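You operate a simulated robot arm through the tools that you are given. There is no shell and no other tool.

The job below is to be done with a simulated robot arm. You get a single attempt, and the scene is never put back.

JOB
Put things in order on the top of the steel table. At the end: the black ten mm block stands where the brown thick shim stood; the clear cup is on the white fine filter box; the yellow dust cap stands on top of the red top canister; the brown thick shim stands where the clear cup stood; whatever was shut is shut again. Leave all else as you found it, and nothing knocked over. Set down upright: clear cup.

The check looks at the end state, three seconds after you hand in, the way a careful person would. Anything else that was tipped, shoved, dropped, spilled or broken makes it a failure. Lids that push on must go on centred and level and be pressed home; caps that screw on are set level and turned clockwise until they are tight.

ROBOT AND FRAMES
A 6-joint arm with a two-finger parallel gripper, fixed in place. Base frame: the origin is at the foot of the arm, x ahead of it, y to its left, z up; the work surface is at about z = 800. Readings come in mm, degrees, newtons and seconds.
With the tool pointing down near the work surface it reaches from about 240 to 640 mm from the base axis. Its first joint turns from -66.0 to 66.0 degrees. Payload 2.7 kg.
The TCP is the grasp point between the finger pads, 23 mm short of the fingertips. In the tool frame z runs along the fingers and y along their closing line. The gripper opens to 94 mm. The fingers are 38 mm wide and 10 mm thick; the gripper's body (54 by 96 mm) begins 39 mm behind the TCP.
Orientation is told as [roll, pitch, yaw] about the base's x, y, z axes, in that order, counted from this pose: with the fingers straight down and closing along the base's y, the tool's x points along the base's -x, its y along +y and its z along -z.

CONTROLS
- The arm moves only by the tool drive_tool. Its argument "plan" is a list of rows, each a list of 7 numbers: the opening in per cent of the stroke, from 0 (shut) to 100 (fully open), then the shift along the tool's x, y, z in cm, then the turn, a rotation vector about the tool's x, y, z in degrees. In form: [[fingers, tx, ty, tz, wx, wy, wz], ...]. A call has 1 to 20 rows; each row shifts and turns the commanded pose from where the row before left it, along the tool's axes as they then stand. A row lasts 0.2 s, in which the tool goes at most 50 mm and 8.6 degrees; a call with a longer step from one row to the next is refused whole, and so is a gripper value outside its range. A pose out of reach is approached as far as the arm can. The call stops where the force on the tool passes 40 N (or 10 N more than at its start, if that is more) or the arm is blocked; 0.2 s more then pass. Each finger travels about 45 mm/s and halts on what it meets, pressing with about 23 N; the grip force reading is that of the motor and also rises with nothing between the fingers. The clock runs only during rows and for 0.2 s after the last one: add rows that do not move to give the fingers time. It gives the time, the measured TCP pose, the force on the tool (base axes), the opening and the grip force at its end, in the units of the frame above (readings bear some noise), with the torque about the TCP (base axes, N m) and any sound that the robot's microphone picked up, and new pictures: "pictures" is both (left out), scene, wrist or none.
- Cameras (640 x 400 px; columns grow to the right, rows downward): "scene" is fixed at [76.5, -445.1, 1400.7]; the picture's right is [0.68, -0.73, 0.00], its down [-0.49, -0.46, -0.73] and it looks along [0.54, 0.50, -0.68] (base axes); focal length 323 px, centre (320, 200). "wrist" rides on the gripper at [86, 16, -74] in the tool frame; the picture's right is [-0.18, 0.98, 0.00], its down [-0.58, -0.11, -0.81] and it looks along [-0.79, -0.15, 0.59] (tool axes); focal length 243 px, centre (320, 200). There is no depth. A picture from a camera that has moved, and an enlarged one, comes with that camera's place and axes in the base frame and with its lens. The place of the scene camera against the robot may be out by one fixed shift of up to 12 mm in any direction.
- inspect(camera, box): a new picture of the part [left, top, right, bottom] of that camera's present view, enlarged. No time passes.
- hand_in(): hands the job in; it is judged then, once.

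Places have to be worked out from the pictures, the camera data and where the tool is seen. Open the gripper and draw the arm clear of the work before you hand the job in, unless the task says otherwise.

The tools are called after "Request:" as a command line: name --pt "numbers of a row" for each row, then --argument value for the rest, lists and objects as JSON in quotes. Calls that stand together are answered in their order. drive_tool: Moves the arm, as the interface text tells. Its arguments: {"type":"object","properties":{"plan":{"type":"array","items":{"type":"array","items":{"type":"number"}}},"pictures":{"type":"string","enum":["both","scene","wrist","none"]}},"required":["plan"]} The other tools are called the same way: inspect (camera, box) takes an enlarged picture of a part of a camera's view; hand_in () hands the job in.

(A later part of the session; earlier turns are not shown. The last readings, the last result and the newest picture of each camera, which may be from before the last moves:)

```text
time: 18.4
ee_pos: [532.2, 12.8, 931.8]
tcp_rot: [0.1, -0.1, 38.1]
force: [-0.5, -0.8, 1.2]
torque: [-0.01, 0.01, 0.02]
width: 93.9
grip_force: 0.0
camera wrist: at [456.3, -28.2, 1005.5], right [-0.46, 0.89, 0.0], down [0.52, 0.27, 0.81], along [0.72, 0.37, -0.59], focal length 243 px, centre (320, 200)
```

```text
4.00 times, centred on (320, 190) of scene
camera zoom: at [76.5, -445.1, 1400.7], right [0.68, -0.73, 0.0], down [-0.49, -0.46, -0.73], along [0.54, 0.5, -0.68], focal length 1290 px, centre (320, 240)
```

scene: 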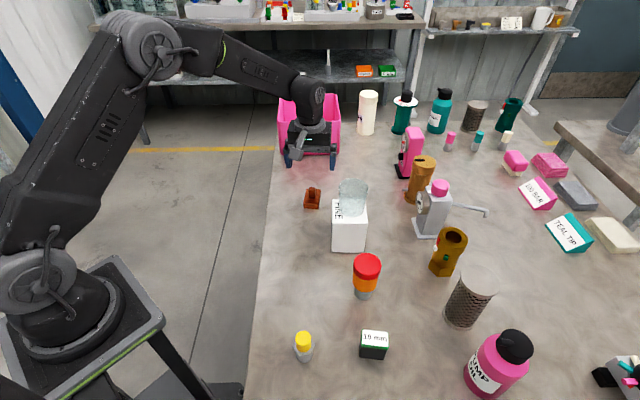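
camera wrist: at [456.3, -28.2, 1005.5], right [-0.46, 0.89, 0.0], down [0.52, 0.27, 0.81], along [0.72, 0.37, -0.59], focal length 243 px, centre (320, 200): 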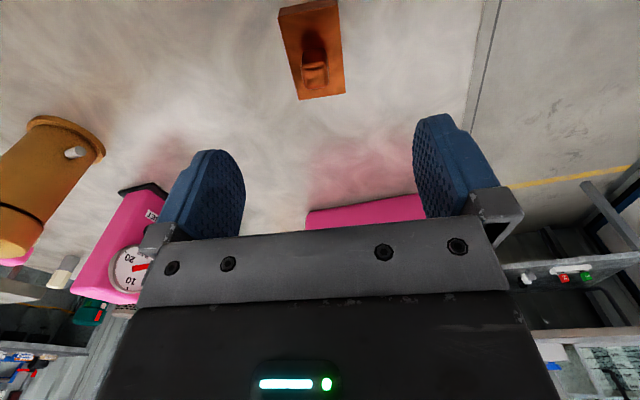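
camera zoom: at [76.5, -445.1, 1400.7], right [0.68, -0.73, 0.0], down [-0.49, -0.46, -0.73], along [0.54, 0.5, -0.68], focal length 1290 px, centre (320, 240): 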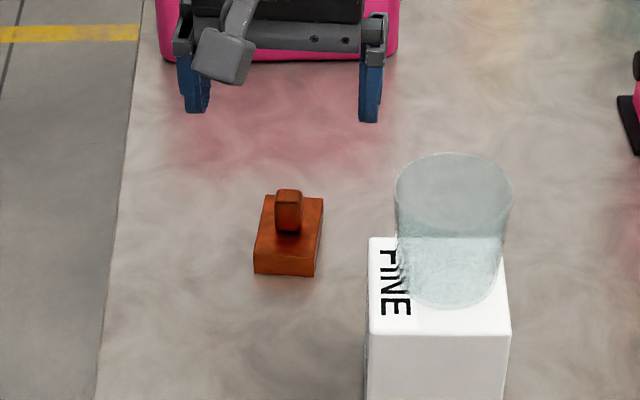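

Wrist geometry gives the shim centre at (530.3, 7.0), long edges at ≈36.5°, plate about 38×57 mm. I correct the yaw and position and descend to z≈860 for a check.

Request:
drive_tool --pt "100 0.25 -0.18 0 0 0 1.6" --pt "100 0.25 -0.17 2.0 0 0 0" --pt "100 0 0 2.2 0 0 0" --pt "100 0 0 2.0 0 0 0" --pt "100 0 0 1.0 0 0 0" --pt "100 0 0 0 0 0 0"

Request:
inspect --camera "wrist" --box '[220, 40, 420, 220]'

```text
time: 19.8
ee_pos: [531.0, 5.3, 860.7]
tcp_rot: [0.1, 0.0, 36.4]
force: [-1.2, -0.1, -0.3]
torque: [0.0, -0.03, 0.01]
width: 93.9
grip_force: 0.0
camera wrist: at [452.5, -32.1, 933.8], right [-0.43, 0.9, 0.0], down [0.53, 0.26, 0.81], along [0.73, 0.35, -0.59], focal length 243 px, centre (320, 200)
```

scene: 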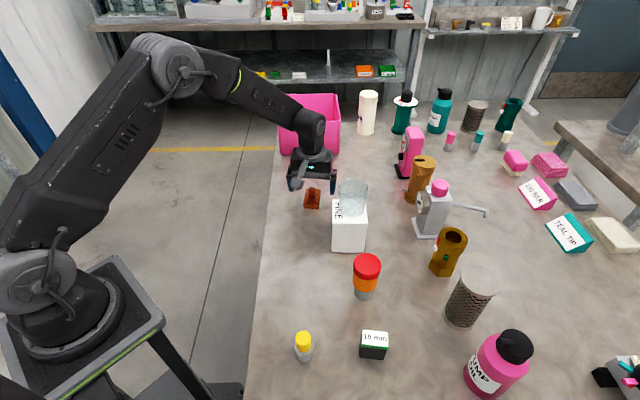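
wrist: 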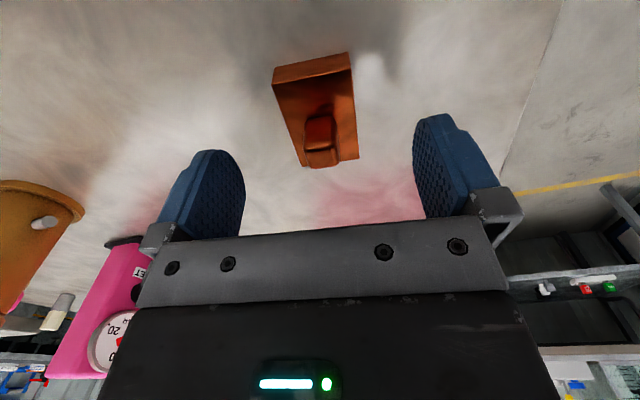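

```text
2.22 times, centred on (320, 130) of wrist
camera zoom: at [452.5, -32.1, 933.8], right [-0.43, 0.9, 0.0], down [0.53, 0.26, 0.81], along [0.73, 0.35, -0.59], focal length 539 px, centre (320, 356)
```

zoom: 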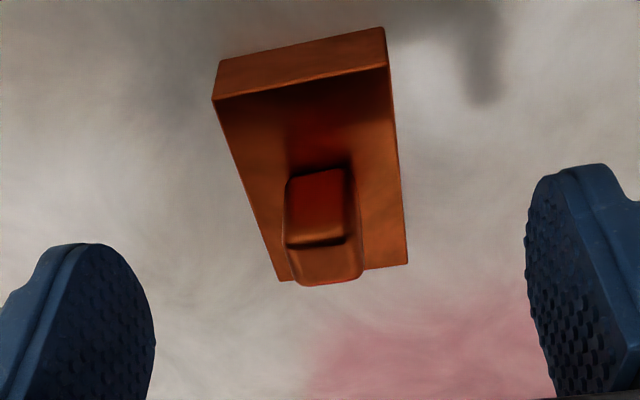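

The shim plate is square with the fingers and centred to about 1 mm. I descend to z≈827.5 (fingertips ≈4 mm above the table) and close on the plate's long sides.

Request:
drive_tool --pt "100 0 0.1 1.2 0 0 0" --pt "100 0 0 1.2 0 0 0" --pt "100 0 0 0.9 0 0 0" --pt "100 0 0 0 0 0 0" --pt "80 0 0 0 0 0 0" --pt "60 0 0 0 0 0 0" --pt "45 0 0 0 0 0 0" --pt "30 0 0 0 0 0 0" --pt "30 0 0 0 0 0 0" --pt "30 0 0 0 0 0 0"

Request:
inspect --camera "wrist" --box '[220, 40, 420, 220]'

```text
time: 22.0
ee_pos: [530.0, 7.9, 828.0]
tcp_rot: [-0.1, -0.1, 36.4]
force: [0.0, 0.0, 0.4]
torque: [0.02, 0.01, -0.01]
width: 39.7
grip_force: 23.3
camera wrist: at [452.2, -30.3, 901.0], right [-0.43, 0.9, 0.0], down [0.53, 0.26, 0.81], along [0.73, 0.35, -0.59], focal length 243 px, centre (320, 200)
```

scene: 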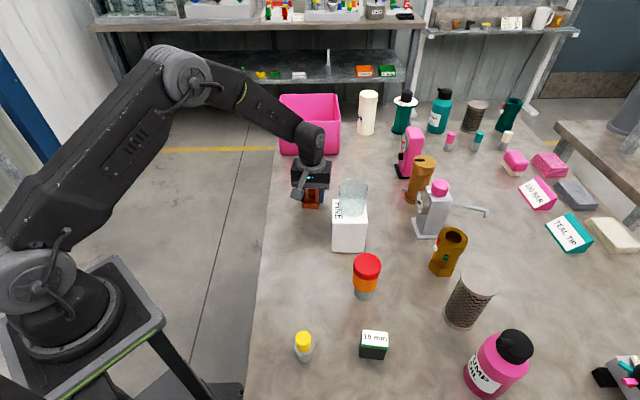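
wrist: 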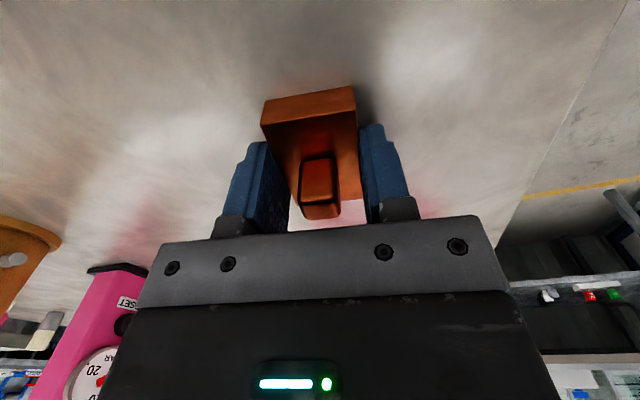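

```text
2.22 times, centred on (320, 130) of wrist
camera zoom: at [452.2, -30.3, 901.0], right [-0.43, 0.9, 0.0], down [0.53, 0.26, 0.81], along [0.73, 0.35, -0.59], focal length 539 px, centre (320, 356)
```

zoom: 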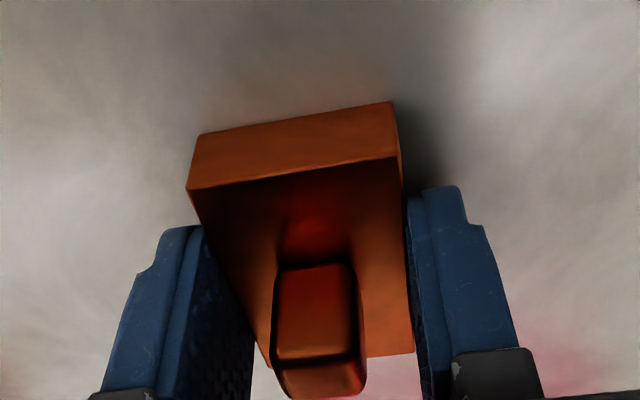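

The shim is gripped (39.7 mm). I lift it straight up to about z=1010, above the cup's rim height, before crossing.

Request:
drive_tool --pt "30 0 0 -0.6 0 0 0" --pt "30 0 0 -1.6 0 0 0" --pt "30 0 0 -2.6 0 0 0" --pt "30 0 0 -3.0 0 0 0" --pt "30 0 0 -3.0 0 0 0" --pt "30 0 0 -3.0 0 0 0" --pt "30 0 0 -2.4 0 0 0" --pt "30 0 0 -1.4 0 0 0" --pt "30 0 0 -0.6 0 0 0" --pt "30 0 0 0 0 0 0"

```text
time: 24.2
ee_pos: [530.3, 9.5, 1010.4]
tcp_rot: [0.0, -0.1, 36.4]
force: [-0.6, -0.4, -0.8]
torque: [-0.01, 0.01, 0.02]
width: 39.5
grip_force: 23.7
camera wrist: at [452.4, -29.6, 1084.7], right [-0.43, 0.9, 0.0], down [0.53, 0.26, 0.81], along [0.73, 0.35, -0.59], focal length 243 px, centre (320, 200)
```

scene: 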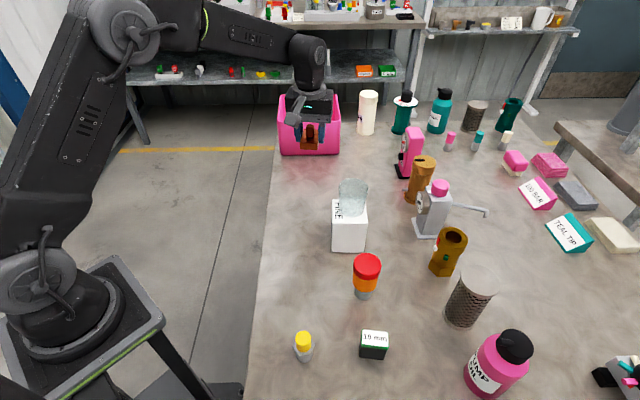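
wrist: 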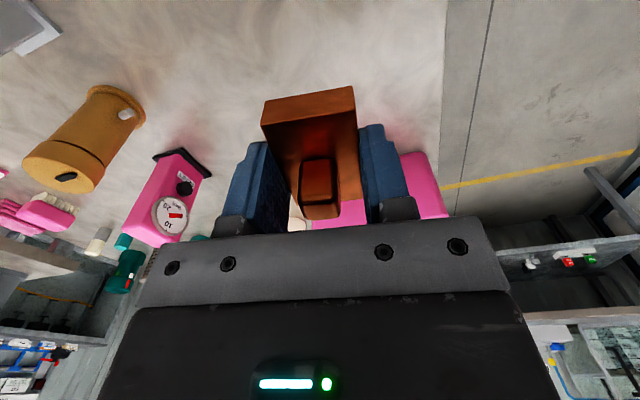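

The shim hangs securely, clear of everything. I carry it across at this height to above the cup's old place (316,-177).

Request:
drive_tool --pt "30 1.5 -0.12 0 0 0 0" --pt "30 3.0 -0.23 0 0 0 0" --pt "30 4.0 -0.31 0 0 0 0" --pt "30 4.0 -0.31 0 0 0 0" --pt "30 4.0 -0.31 0 0 0 0" --pt "30 4.0 -0.31 0 0 0 0" --pt "30 3.5 -0.27 0 0 0 0" --pt "30 2.5 -0.2 0 0 0 0" --pt "30 1.3 -0.1 0 0 0 0" --pt "30 0.47 -0.04 0 0 0 0" --pt "30 0 0 0 0 0 0" --pt "30 0 0 0 0 0 0"

```text
time: 26.8
ee_pos: [313.8, -178.3, 1009.2]
tcp_rot: [0.0, 0.0, 36.3]
force: [0.0, 0.3, -1.3]
torque: [0.01, 0.0, -0.01]
width: 39.2
grip_force: 23.1
camera wrist: at [235.9, -216.8, 1084.0], right [-0.43, 0.9, 0.0], down [0.53, 0.26, 0.81], along [0.73, 0.35, -0.59], focal length 243 px, centre (320, 200)
```

scene: 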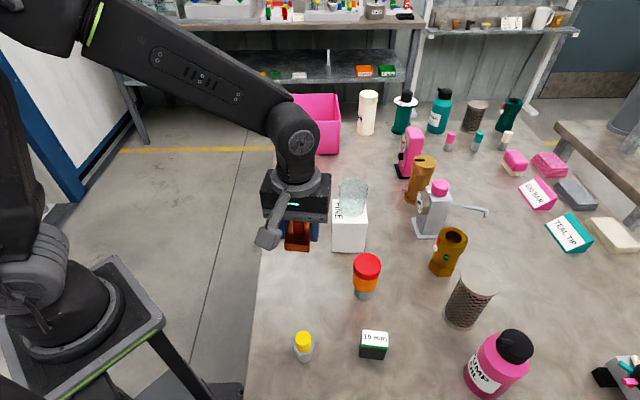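
wrist: 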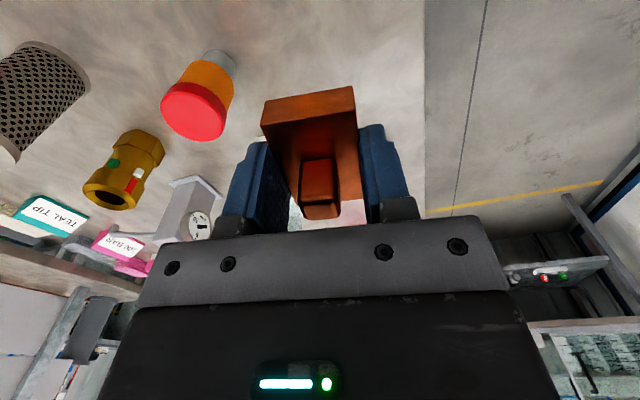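

I'm within a few mm of the target; I correct by about 3 mm and descend to z≈833, a few millimetres above touchdown.

Request:
drive_tool --pt "30 -0.3 -0.1 1.0 0 0 0" --pt "30 0 0 2.0 0 0 0" --pt "30 0 0 3.0 0 0 0" --pt "30 0 0 3.0 0 0 0" --pt "30 0 0 3.0 0 0 0" --pt "30 0 0 2.6 0 0 0" --pt "30 0 0 1.6 0 0 0" --pt "30 0 0 0.9 0 0 0" --pt "30 0 0 0.5 0 0 0" --pt "30 0 0 0 0 0 0"

Request:
inspect --camera "scene" --box '[260, 240, 360, 320]'

```text
time: 29.0
ee_pos: [316.0, -177.3, 832.8]
tcp_rot: [0.1, 0.0, 36.3]
force: [0.9, 0.0, -1.2]
torque: [-0.02, 0.02, 0.0]
width: 39.6
grip_force: 23.4
camera wrist: at [239.3, -214.6, 906.9], right [-0.43, 0.9, 0.0], down [0.53, 0.26, 0.81], along [0.73, 0.35, -0.59], focal length 243 px, centre (320, 200)
```

scene: 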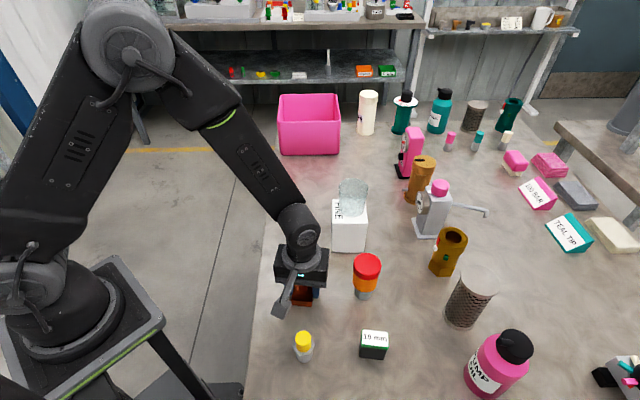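
wrist: 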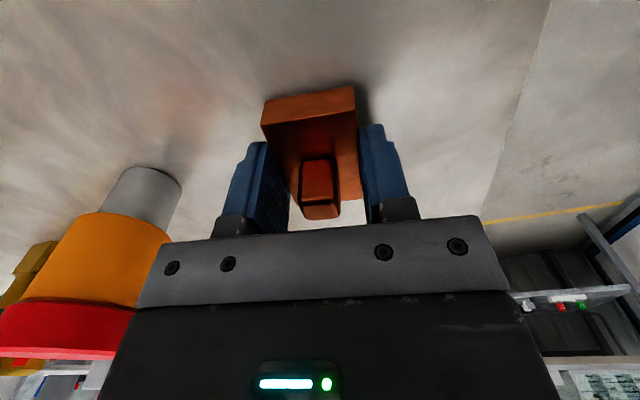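

```text
5.00 times, centred on (310, 280) of scene
camera zoom: at [76.5, -445.1, 1400.7], right [0.68, -0.73, 0.0], down [-0.49, -0.46, -0.73], along [0.54, 0.5, -0.68], focal length 1613 px, centre (370, -200)
```

zoom: 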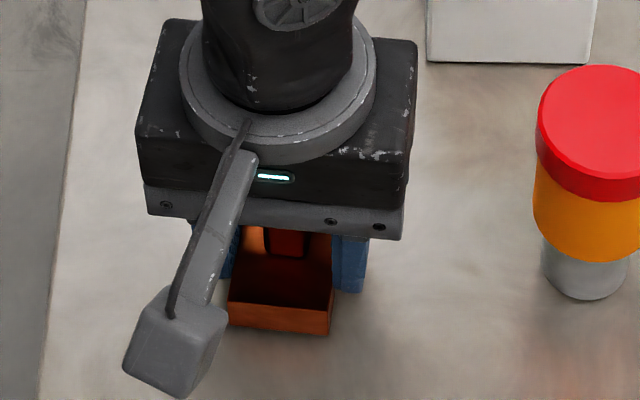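

Position (316–317,-177) is right. I lower the last ~5 mm in small steps and watch the force.

Request:
drive_tool --pt "30 -0.05 0 0.25 0 0 0" --pt "30 0 0 0.15 0 0 0" --pt "30 0 0 0.08 0 0 0" --pt "30 0 0 0 0 0 0" --pictures "none"

```text
time: 30.0
ee_pos: [318.3, -177.0, 828.7]
tcp_rot: [0.0, 0.0, 36.4]
force: [0.1, 0.6, -1.6]
torque: [0.01, 0.01, 0.03]
width: 39.5
grip_force: 23.2
```

No contact yet; I go down a further 1 mm at a time.

Request:
drive_tool --pt "30 0 0 0.08 0 0 0" --pt "30 0 0 0.06 0 0 0" --pt "30 0 0 0 0 0 0" --pictures "none"

```text
time: 30.8
ee_pos: [318.3, -176.9, 825.9]
tcp_rot: [0.0, 0.0, 36.3]
force: [0.2, -0.1, -1.4]
torque: [-0.02, -0.01, -0.02]
width: 39.6
grip_force: 22.8
```

Still no contact reading; I look closely before going further.

Request:
drive_tool --pt "30 0 0 0.08 0 0 0" --pt "30 0 0 0 0 0 0"

Request:
inspect --camera "wrist" --box '[240, 70, 400, 230]'

Request:
inspect --camera "scene" --box '[280, 270, 340, 320]'

```text
time: 31.4
ee_pos: [318.0, -176.6, 825.9]
tcp_rot: [-0.1, -0.1, 36.4]
force: [-2.8, 0.6, 16.7]
torque: [0.05, 0.07, -0.01]
width: 39.4
grip_force: 23.5
camera wrist: at [240.2, -214.6, 900.4], right [-0.43, 0.9, 0.0], down [0.53, 0.26, 0.81], along [0.73, 0.35, -0.59], focal length 243 px, centre (320, 200)
```

scene: 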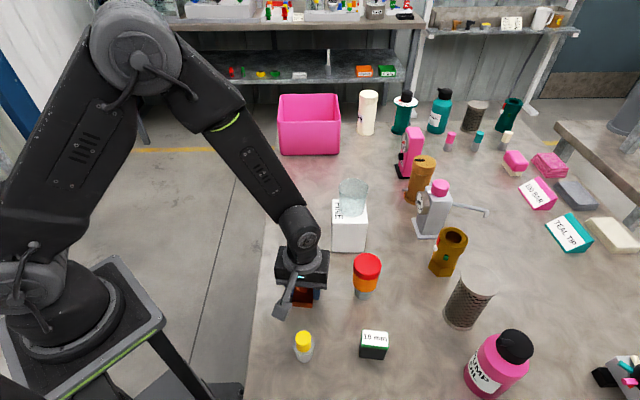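
wrist: 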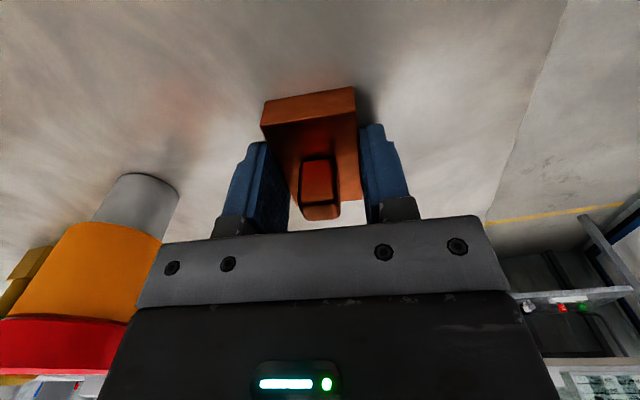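

```text
2.50 times, centred on (320, 150) of wrist
camera zoom: at [240.2, -214.6, 900.4], right [-0.43, 0.9, 0.0], down [0.53, 0.26, 0.81], along [0.73, 0.35, -0.59], focal length 606 px, centre (320, 325)
```

zoom: 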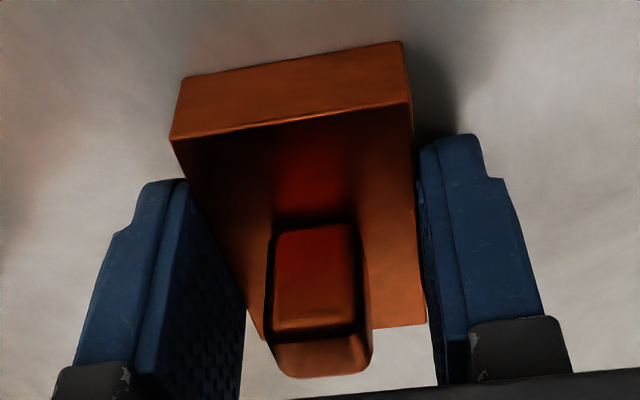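

```text
8.00 times, centred on (310, 295) of scene
camera zoom: at [76.2, -445.0, 1400.7], right [0.68, -0.73, 0.0], down [-0.49, -0.46, -0.73], along [0.54, 0.5, -0.68], focal length 2581 px, centre (400, -560)
```

zoom: 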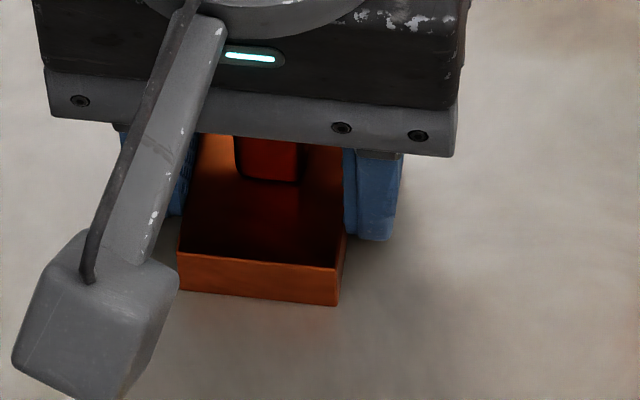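

Contact (≈17 N), so the shim is on the table. I ease up about 1 mm, then open the fingers.

Request:
drive_tool --pt "30 0 0 -0.09 0 0 0" --pt "30 0 0 0 0 0 0" --pictures "none"

```text
time: 32.0
ee_pos: [319.7, -176.2, 827.3]
tcp_rot: [0.0, -0.1, 36.4]
force: [0.2, -0.7, -1.0]
torque: [-0.02, 0.0, -0.03]
width: 39.2
grip_force: 22.8
```

Force is back to zero; releasing now.

Request:
drive_tool --pt "44 0 0 0.03 0 0 0" --pt "52 0 0 0 0 0 0" --pt "65 0 0 0 0 0 0" --pt "80 0 0 0 0 0 0" --pt "80 0 0 0 0 0 0"

Request:
inspect --camera "wrist" --box '[220, 70, 420, 230]'

```text
time: 33.2
ee_pos: [318.6, -176.6, 827.0]
tcp_rot: [-0.1, 0.0, 36.4]
force: [0.3, -0.3, 0.4]
torque: [0.01, 0.0, -0.05]
width: 75.1
grip_force: 0.0
camera wrist: at [240.9, -215.2, 901.2], right [-0.43, 0.9, 0.0], down [0.53, 0.26, 0.81], along [0.73, 0.35, -0.59], focal length 243 px, centre (320, 200)
```

scene: 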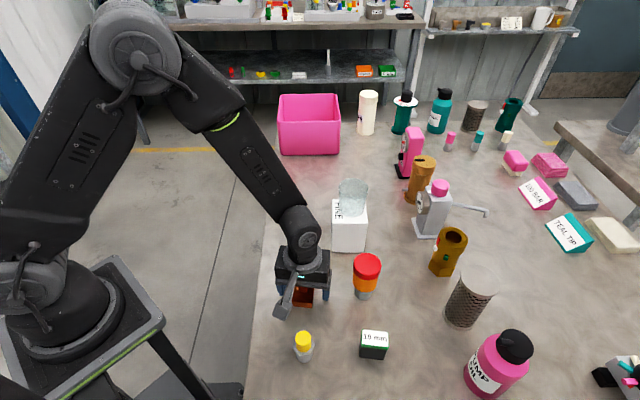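
wrist: 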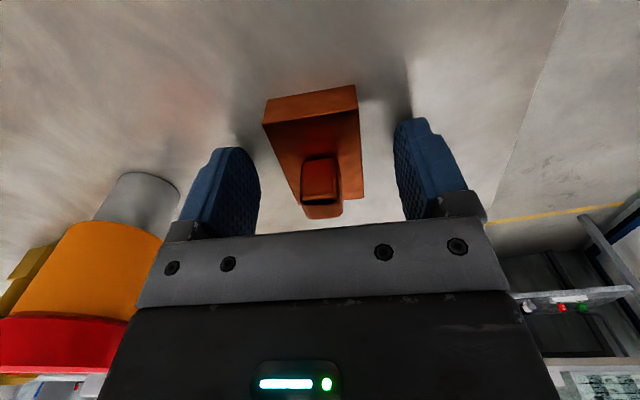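

```text
2.50 times, centred on (320, 150) of wrist
camera zoom: at [240.9, -215.2, 901.2], right [-0.43, 0.9, 0.0], down [0.53, 0.26, 0.81], along [0.73, 0.35, -0.59], focal length 606 px, centre (320, 325)
```

zoom: 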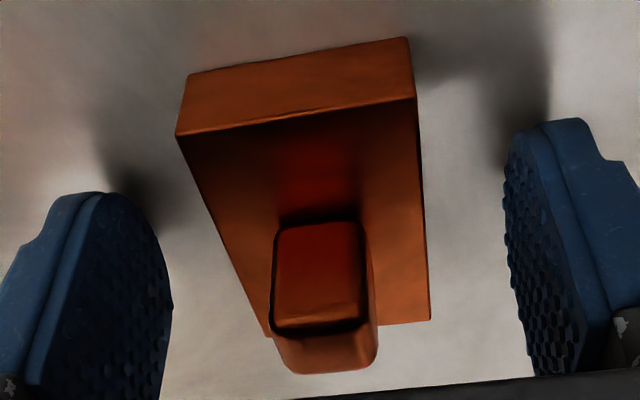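

The shim stands free at about (318.5,-176.5), where the cup was. I lift straight up to z≈1000, then go over to above the black block near (320,-347).

Request:
drive_tool --pt "80 0 0 -1.0 0 0 0" --pt "80 0 0 -2.5 0 0 0" --pt "100 0 0 -3.5 0 0 0" --pt "100 0 0 -4.0 0 0 0" --pt "100 0 0 -4.0 0 0 0" --pt "100 0 0 -2.3 0 0 0" --pt "100 2.0 -2.78 0 0 0 0" --pt "100 2.0 -2.78 0 0 0 0" --pt "100 2.0 -2.78 0 0 0 0" --pt "100 2.0 -2.78 0 0 0 0" --pt "100 2.0 -2.78 0 0 0 0" --pt "100 0 0 0 0 0 0"

Request:
drive_tool --pt "100 0 0 0 0 0 8.1" --pt "100 0 0 0 0 0 8.1" --pt "100 0 0 0 0 0 8.1" --pt "100 0 0 0 0 0 8.1" --pt "100 0 0 0 0 0 8.1" --pt "100 0 0 0 0 0 8.1" --pt "100 0 0 0 0 0 8.1" --pt "100 0 0 0 0 0 8.1" --pt "100 0 0 0 0 0 8.1" --pt "100 0 0 0 0 0 8.1" --pt "100 0 0 0 0 0 8.1" --pt "100 0 0 0 0 0 0"

Request:
inspect --camera "wrist" --box '[240, 0, 400, 200]'

Request:
inspect --camera "scene" --box '[260, 240, 420, 380]'

```text
time: 35.8
ee_pos: [319.6, -349.4, 999.0]
tcp_rot: [0.0, 0.0, 36.4]
force: [-0.1, 0.6, 0.2]
torque: [0.01, -0.01, 0.03]
width: 94.2
grip_force: 0.0
camera wrist: at [241.5, -385.8, 1072.2], right [-0.43, 0.9, 0.0], down [0.53, 0.26, 0.81], along [0.73, 0.35, -0.59], focal length 243 px, centre (320, 200)
```

scene: 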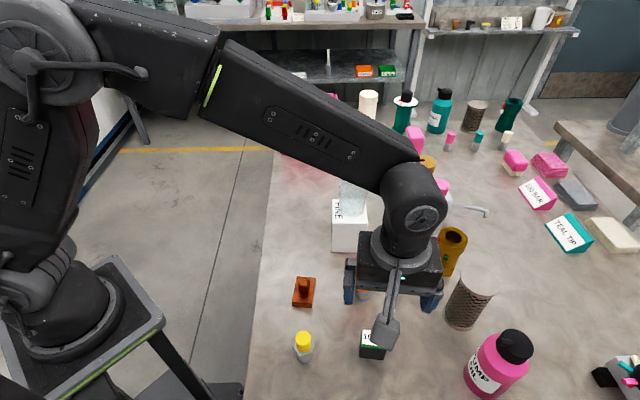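
wrist: 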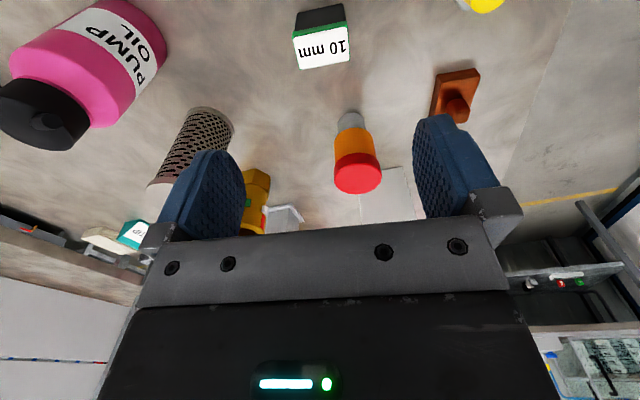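

```text
time: 38.4
ee_pos: [319.7, -348.0, 999.0]
tcp_rot: [0.0, -0.1, -52.8]
force: [-0.8, -0.4, -0.4]
torque: [0.02, -0.01, 0.03]
width: 93.8
grip_force: 0.1
camera wrist: at [281.8, -268.8, 1073.9], right [0.89, 0.45, 0.0], down [0.26, -0.53, 0.81], along [0.36, -0.72, -0.59], focal length 243 px, centre (320, 200)
```

scene: 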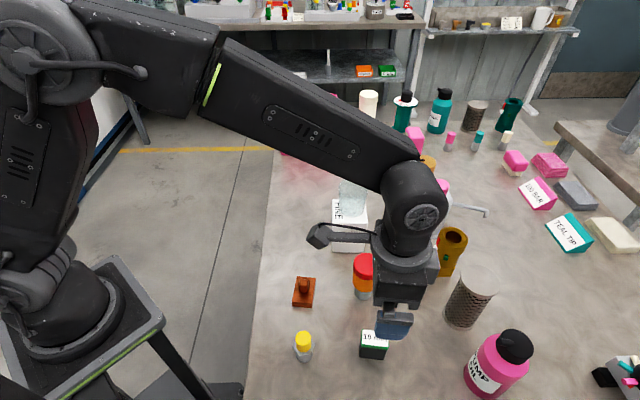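
wrist: 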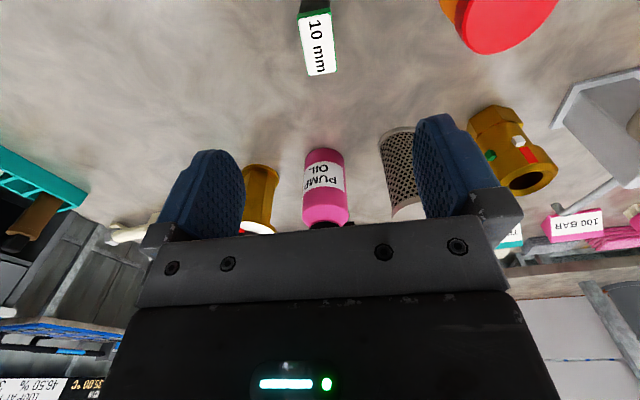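

```text
2.00 times, centred on (320, 100) of wrist
camera zoom: at [281.8, -268.8, 1073.9], right [0.89, 0.45, 0.0], down [0.26, -0.53, 0.81], along [0.36, -0.72, -0.59], focal length 485 px, centre (320, 400)
```

zoom: 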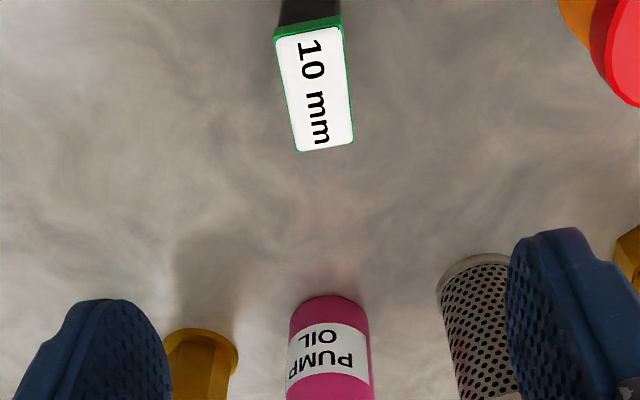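

```text
2.86 times, centred on (340, 310) of scene
camera zoom: at [76.5, -445.1, 1400.7], right [0.68, -0.73, 0.0], down [-0.49, -0.46, -0.73], along [0.54, 0.5, -0.68], focal length 922 px, centre (263, -114)
```

zoom: 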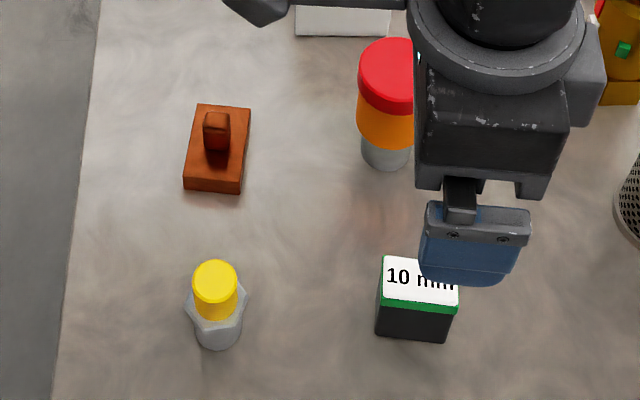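

The shim stands properly in the cup's old spot. For the block I get centre (320.5,-348.5), about 26×46 mm, 48 mm tall, yaw ≈-54.3°; I trim the pose and descend to z≈880 for a check.

Request:
drive_tool --pt "100 -0.1 -0.09 2.0 0 0 1.5" --pt "100 0 0 3.0 0 0 0" --pt "100 0 0 3.0 0 0 0" --pt "100 0 0 2.5 0 0 0" --pt "100 0 0 1.4 0 0 0" --pt "100 0 0 0 0 0 0"

Request:
inspect --camera "wrist" --box '[220, 20, 420, 220]'

```text
time: 39.8
ee_pos: [321.0, -348.3, 880.1]
tcp_rot: [0.0, 0.0, -54.2]
force: [0.2, -0.2, 0.4]
torque: [0.0, -0.01, 0.0]
width: 93.9
grip_force: 0.1
camera wrist: at [284.6, -268.7, 952.7], right [0.91, 0.42, 0.0], down [0.25, -0.54, 0.81], along [0.34, -0.73, -0.59], focal length 243 px, centre (320, 200)
```

scene: 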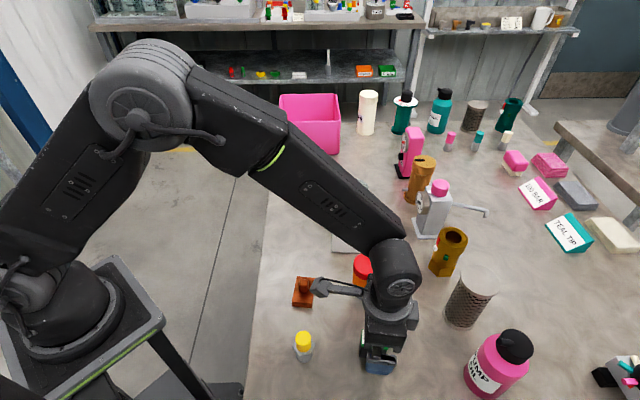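
wrist: 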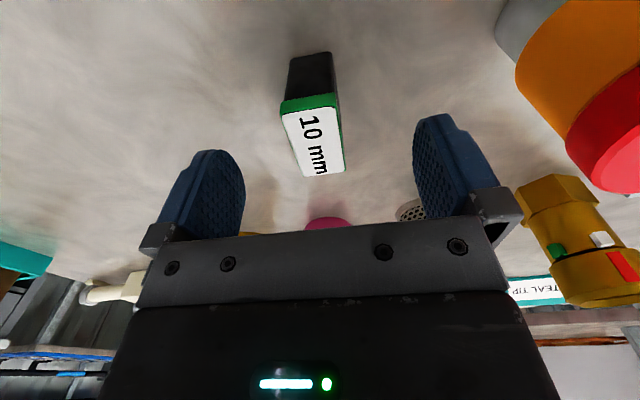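

```text
2.00 times, centred on (320, 120) of wrist
camera zoom: at [284.6, -268.7, 952.7], right [0.91, 0.42, 0.0], down [0.25, -0.54, 0.81], along [0.34, -0.73, -0.59], focal length 485 px, centre (320, 360)
```

zoom: 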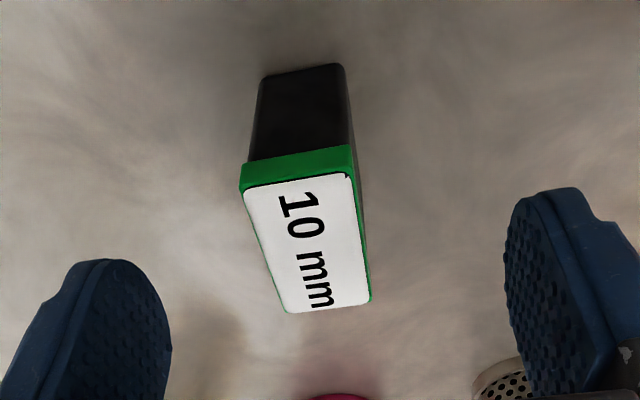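

Well aligned. I descend to z≈832 and close on the block's 26 mm width, on its black body.

Request:
drive_tool --pt "100 0 -0.07 1.6 0 0 0" --pt "100 0 0 1.8 0 0 0" --pt "100 0 0 1.4 0 0 0" --pt "80 0 0 0 0 0 0" --pt "60 0 0 0 0 0 0" --pt "45 0 0 0 0 0 0" --pt "32 0 0 0 0 0 0" --pt "18 0 0 0 0 0 0" --pt "15 0 0 0 0 0 0" --pt "15 0 0 0 0 0 0"

Request:
inspect --camera "wrist" --box '[220, 40, 420, 240]'

```text
time: 42.0
ee_pos: [319.7, -349.0, 833.4]
tcp_rot: [-0.1, 0.0, -54.2]
force: [0.0, 1.2, 0.0]
torque: [-0.02, 0.01, 0.02]
width: 25.6
grip_force: 23.2
camera wrist: at [283.5, -269.2, 906.9], right [0.91, 0.42, 0.0], down [0.25, -0.54, 0.81], along [0.34, -0.73, -0.59], focal length 243 px, centre (320, 200)
```

scene: 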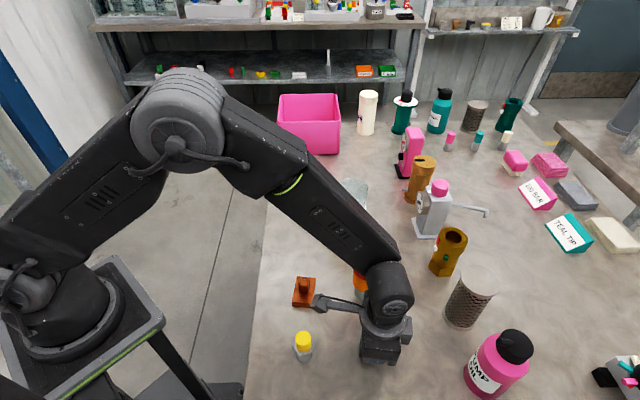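
wrist: 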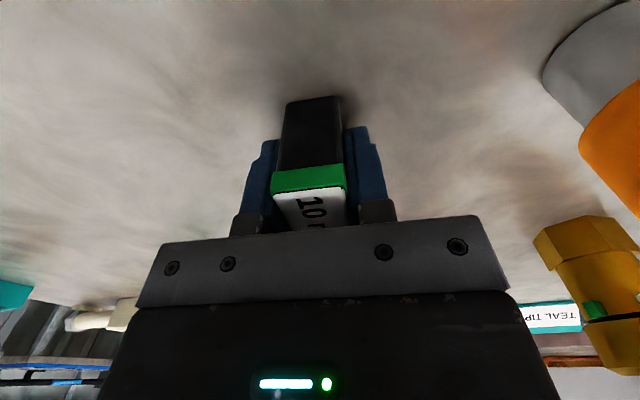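

```text
2.00 times, centred on (320, 140) of wrist
camera zoom: at [283.5, -269.2, 906.9], right [0.91, 0.42, 0.0], down [0.25, -0.54, 0.81], along [0.34, -0.73, -0.59], focal length 485 px, centre (320, 320)
```

zoom: 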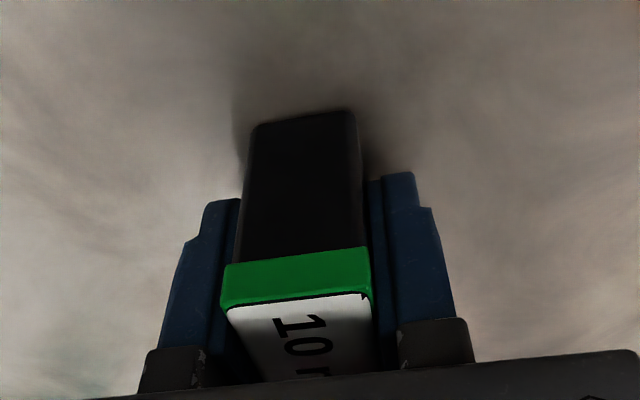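

The block is gripped at 25.6 mm. I lift it straight up about 20 cm so it will clear the cup on the box.

Request:
drive_tool --pt "15 0 0 -0.6 0 0 0" --pt "15 0 0 -1.6 0 0 0" --pt "15 0 0 -2.6 0 0 0" --pt "15 0 0 -3.0 0 0 0" --pt "15 0 0 -3.2 0 0 0" --pt "15 0 0 -3.2 0 0 0" --pt "15 0 0 -3.0 0 0 0" --pt "15 0 0 -1.8 0 0 0" --pt "15 0 0 -0.8 0 0 0" --pt "15 0 0 0 0 0 0"

Request:
inspect --camera "wrist" --box '[220, 40, 420, 240]'

```text
time: 44.2
ee_pos: [317.0, -350.1, 1032.0]
tcp_rot: [0.0, 0.0, -54.2]
force: [-0.8, 0.6, -0.5]
torque: [0.02, 0.04, 0.01]
width: 25.6
grip_force: 23.1
camera wrist: at [281.4, -270.6, 1105.6], right [0.91, 0.42, 0.0], down [0.25, -0.54, 0.81], along [0.34, -0.73, -0.59], focal length 243 px, centre (320, 200)
```

scene: 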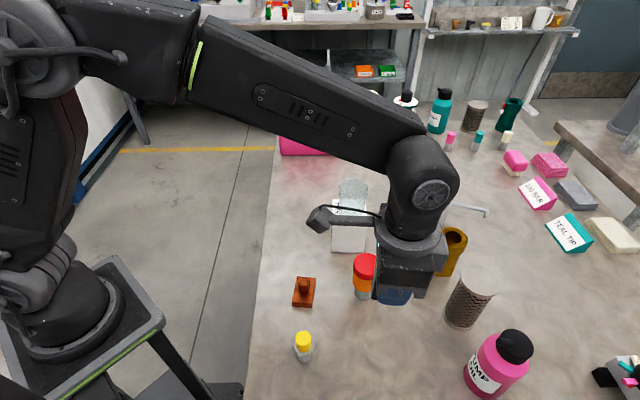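
wrist: 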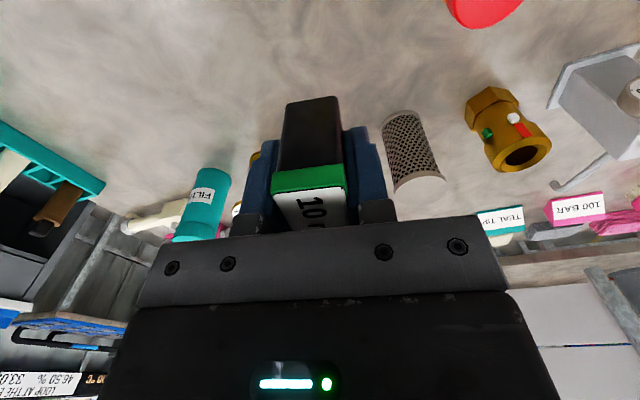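

```text
2.00 times, centred on (320, 140) of wrist
camera zoom: at [281.4, -270.6, 1105.6], right [0.91, 0.42, 0.0], down [0.25, -0.54, 0.81], along [0.34, -0.73, -0.59], focal length 485 px, centre (320, 320)
```

zoom: 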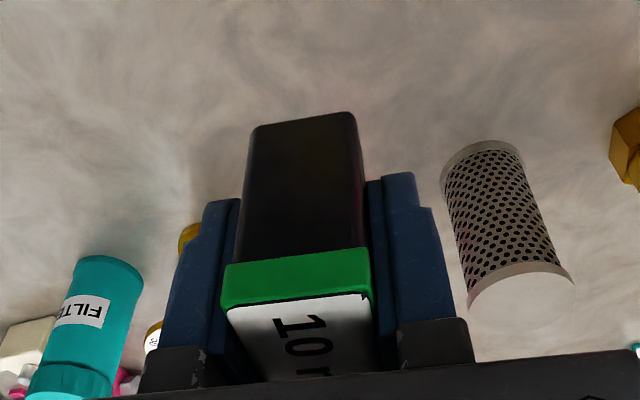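

The block is held firmly. I carry it at z≈1030 to above the shim's old place (530.5, 7).

Request:
drive_tool --pt "15 0.495 1.142 0 0 0 0" --pt "15 0.991 2.283 0 0 0 0" --pt "15 1.486 3.425 0 0 0 0" --pt "15 1.651 3.805 0 0 0 0" --pt "15 1.651 3.805 0 0 0 0" --pt "15 1.651 3.805 0 0 0 0" --pt "15 1.651 3.805 0 0 0 0" --pt "15 1.651 3.805 0 0 0 0" --pt "15 1.651 3.805 0 0 0 0" --pt "15 1.486 3.425 0 0 0 0" --pt "15 0.991 2.283 0 0 0 0" --pt "15 0.66 1.522 0 0 0 0" --pt "15 0.495 1.142 0 0 0 0" --pt "15 0 0 0 0 0 0" --pt "15 0 0 0 0 0 0"

```text
time: 47.4
ee_pos: [531.5, 8.3, 1031.0]
tcp_rot: [0.0, 0.0, -54.2]
force: [0.2, 0.1, -0.6]
torque: [0.01, -0.03, -0.02]
width: 25.5
grip_force: 23.1
camera wrist: at [495.2, 87.4, 1104.8], right [0.91, 0.43, 0.0], down [0.25, -0.54, 0.81], along [0.34, -0.73, -0.59], focal length 243 px, centre (320, 200)
```

scene: 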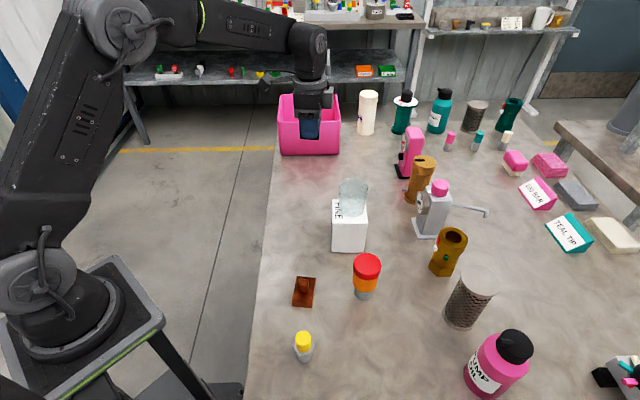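
wrist: 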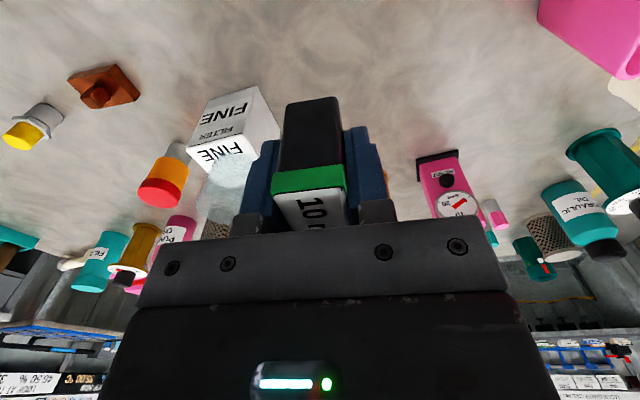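

I'm over the target. I descend to z≈838, about 5 mm above touchdown.

Request:
drive_tool --pt "15 0 -0.05 1.0 0 0 0" --pt "15 0 -0.05 2.0 0 0 0" --pt "15 0 0 3.0 0 0 0" --pt "15 0 0 3.2 0 0 0" --pt "15 0 0 3.2 0 0 0" --pt "15 0 0 2.8 0 0 0" --pt "15 0 0 2.0 0 0 0" --pt "15 0 0 1.2 0 0 0" --pt "15 0 0 0.7 0 0 0" --pt "15 0 0 0 0 0 0"

Request:
inspect --camera "scene" --box '[270, 150, 370, 230]'

```text
time: 49.6
ee_pos: [528.5, 7.6, 840.3]
tcp_rot: [0.0, 0.0, -54.2]
force: [-0.3, 0.6, -1.4]
torque: [0.02, 0.0, -0.01]
width: 25.6
grip_force: 23.1
camera wrist: at [493.1, 87.1, 914.6], right [0.91, 0.43, 0.0], down [0.25, -0.54, 0.81], along [0.34, -0.73, -0.59], focal length 243 px, centre (320, 200)
```

scene: 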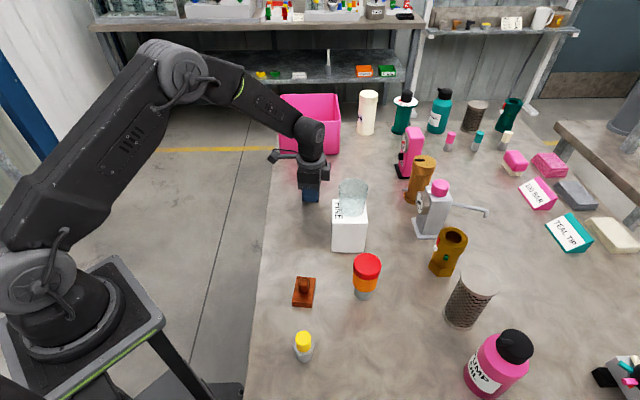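
wrist: 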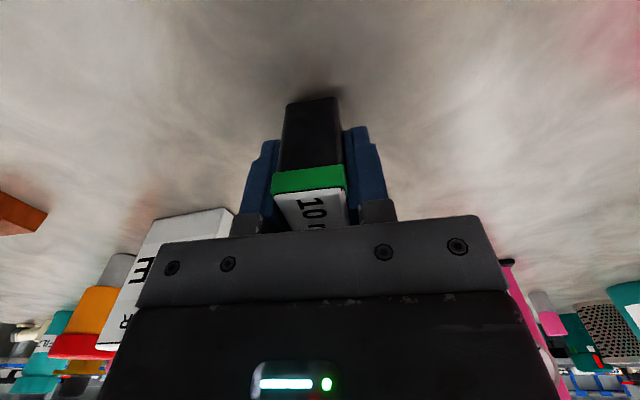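

```text
5.00 times, centred on (320, 190) of scene
camera zoom: at [76.5, -445.1, 1400.7], right [0.68, -0.73, 0.0], down [-0.49, -0.46, -0.73], along [0.54, 0.5, -0.68], focal length 1613 px, centre (320, 250)
```

zoom: 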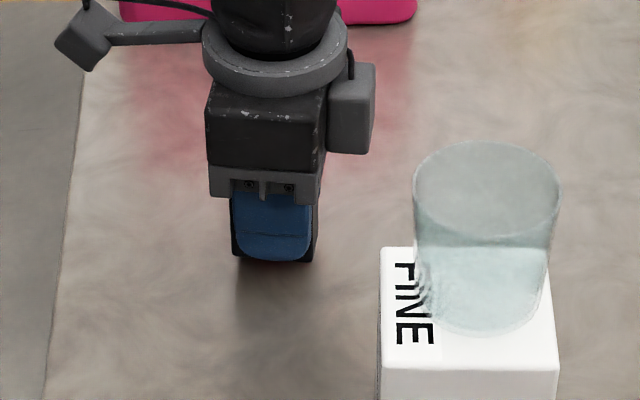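

Close to target; I trim by ~1 mm and lower in small steps until contact.

Request:
drive_tool --pt "15 -0.05 0.08 0.3 0 0 0" --pt "15 0 0 0.2 0 0 0" --pt "15 0 0 0.1 0 0 0" --pt "15 0 0 0 0 0 0" --pictures "none"

Request:
drive_tool --pt "15 0 0 0.08 0 0 0" --pt "15 0 0 0 0 0 0" --pictures "none"

```text
time: 50.6
ee_pos: [530.8, 6.9, 833.9]
tcp_rot: [0.0, 0.0, -54.3]
force: [-0.3, -0.2, -0.1]
torque: [-0.01, -0.01, 0.02]
width: 25.6
grip_force: 23.0
```

```text
time: 51.2
ee_pos: [531.6, 7.3, 833.5]
tcp_rot: [0.0, 0.0, -54.2]
force: [-0.8, 0.5, 2.9]
torque: [-0.03, 0.1, -0.02]
width: 25.5
grip_force: 22.6
```

Light contact (≈3 N) at z≈833: the block is on the table. I release it.

Request:
drive_tool --pt "28 0 0 0 0 0 0" --pt "36 0 0 0 0 0 0" --pt "50 0 0 0 0 0 0" --pt "70 0 0 0 0 0 0" --pt "80 0 0 0 0 0 0" --pt "80 0 0 0 0 0 0"

Request:
inspect --camera "wrist" --box '[220, 40, 420, 240]'

```text
time: 52.6
ee_pos: [531.3, 6.4, 832.5]
tcp_rot: [0.0, 0.0, -54.2]
force: [0.1, 0.7, 0.6]
torque: [0.01, 0.0, 0.01]
width: 75.1
grip_force: 0.0
camera wrist: at [495.2, 86.7, 906.7], right [0.91, 0.43, 0.0], down [0.25, -0.54, 0.81], along [0.34, -0.73, -0.59], focal length 243 px, centre (320, 200)
```

scene: 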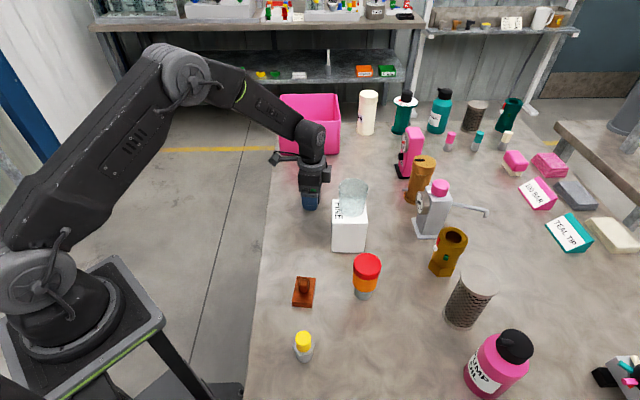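
wrist: 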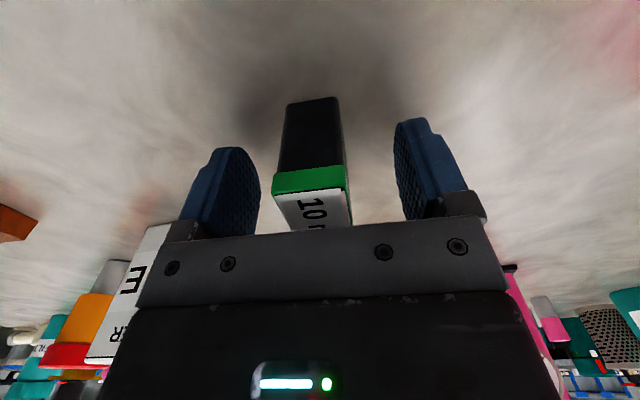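

```text
2.00 times, centred on (320, 140) of wrist
camera zoom: at [495.2, 86.7, 906.7], right [0.91, 0.43, 0.0], down [0.25, -0.54, 0.81], along [0.34, -0.73, -0.59], focal length 485 px, centre (320, 320)
```

zoom: 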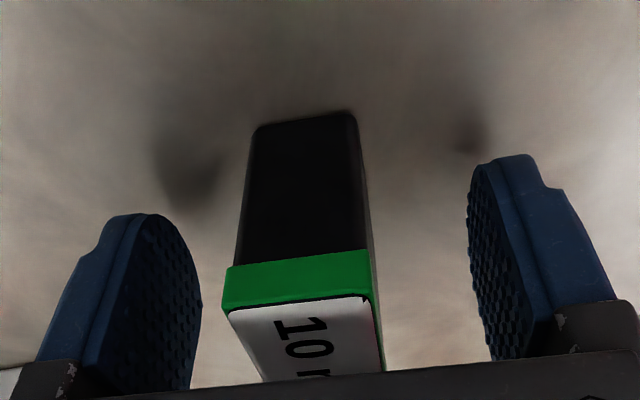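

The block stands where the shim was. I lift straight up clear of it.

Request:
drive_tool --pt "80 0 0 -1.0 0 0 0" --pt "80 0 0 -2.5 0 0 0" --pt "80 0 0 -3.5 0 0 0" --pt "80 0 0 -4.0 0 0 0" --pt "80 0 0 -4.0 0 0 0" --pt "80 0 0 -3.5 0 0 0" --pt "80 0 0 -1.5 0 0 0" --pt "80 0 0 0 0 0 0"

Request:
inspect --camera "scene" --box '[270, 150, 390, 260]'

```text
time: 54.4
ee_pos: [533.1, 3.5, 1031.4]
tcp_rot: [0.0, 0.0, -54.2]
force: [-0.4, -0.4, 0.1]
torque: [0.02, 0.02, 0.01]
width: 75.2
grip_force: 0.0
camera wrist: at [496.6, 83.8, 1106.4], right [0.91, 0.42, 0.0], down [0.25, -0.54, 0.81], along [0.34, -0.73, -0.59], focal length 243 px, centre (320, 200)
```

scene: 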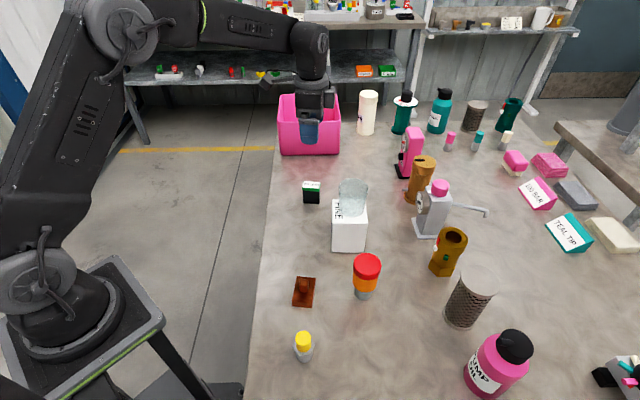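
wrist: 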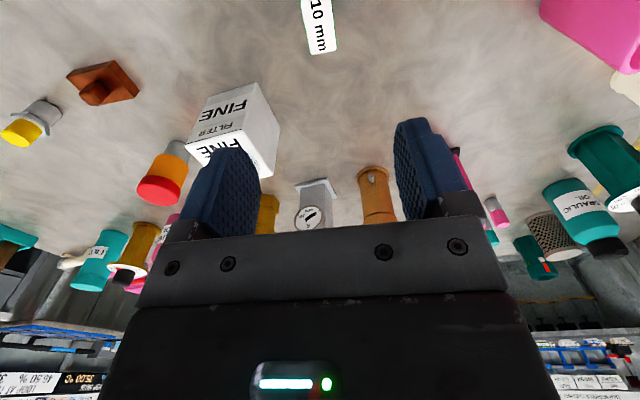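

```text
3.64 times, centred on (330, 205) of scene
camera zoom: at [76.5, -445.1, 1400.7], right [0.68, -0.73, 0.0], down [-0.49, -0.46, -0.73], along [0.54, 0.5, -0.68], focal length 1173 px, centre (284, 182)
```

zoom: 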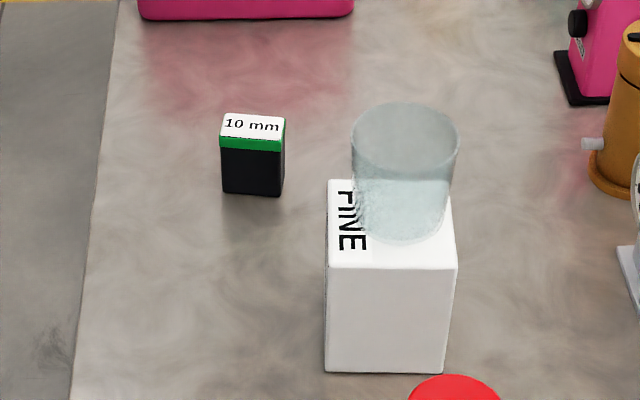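

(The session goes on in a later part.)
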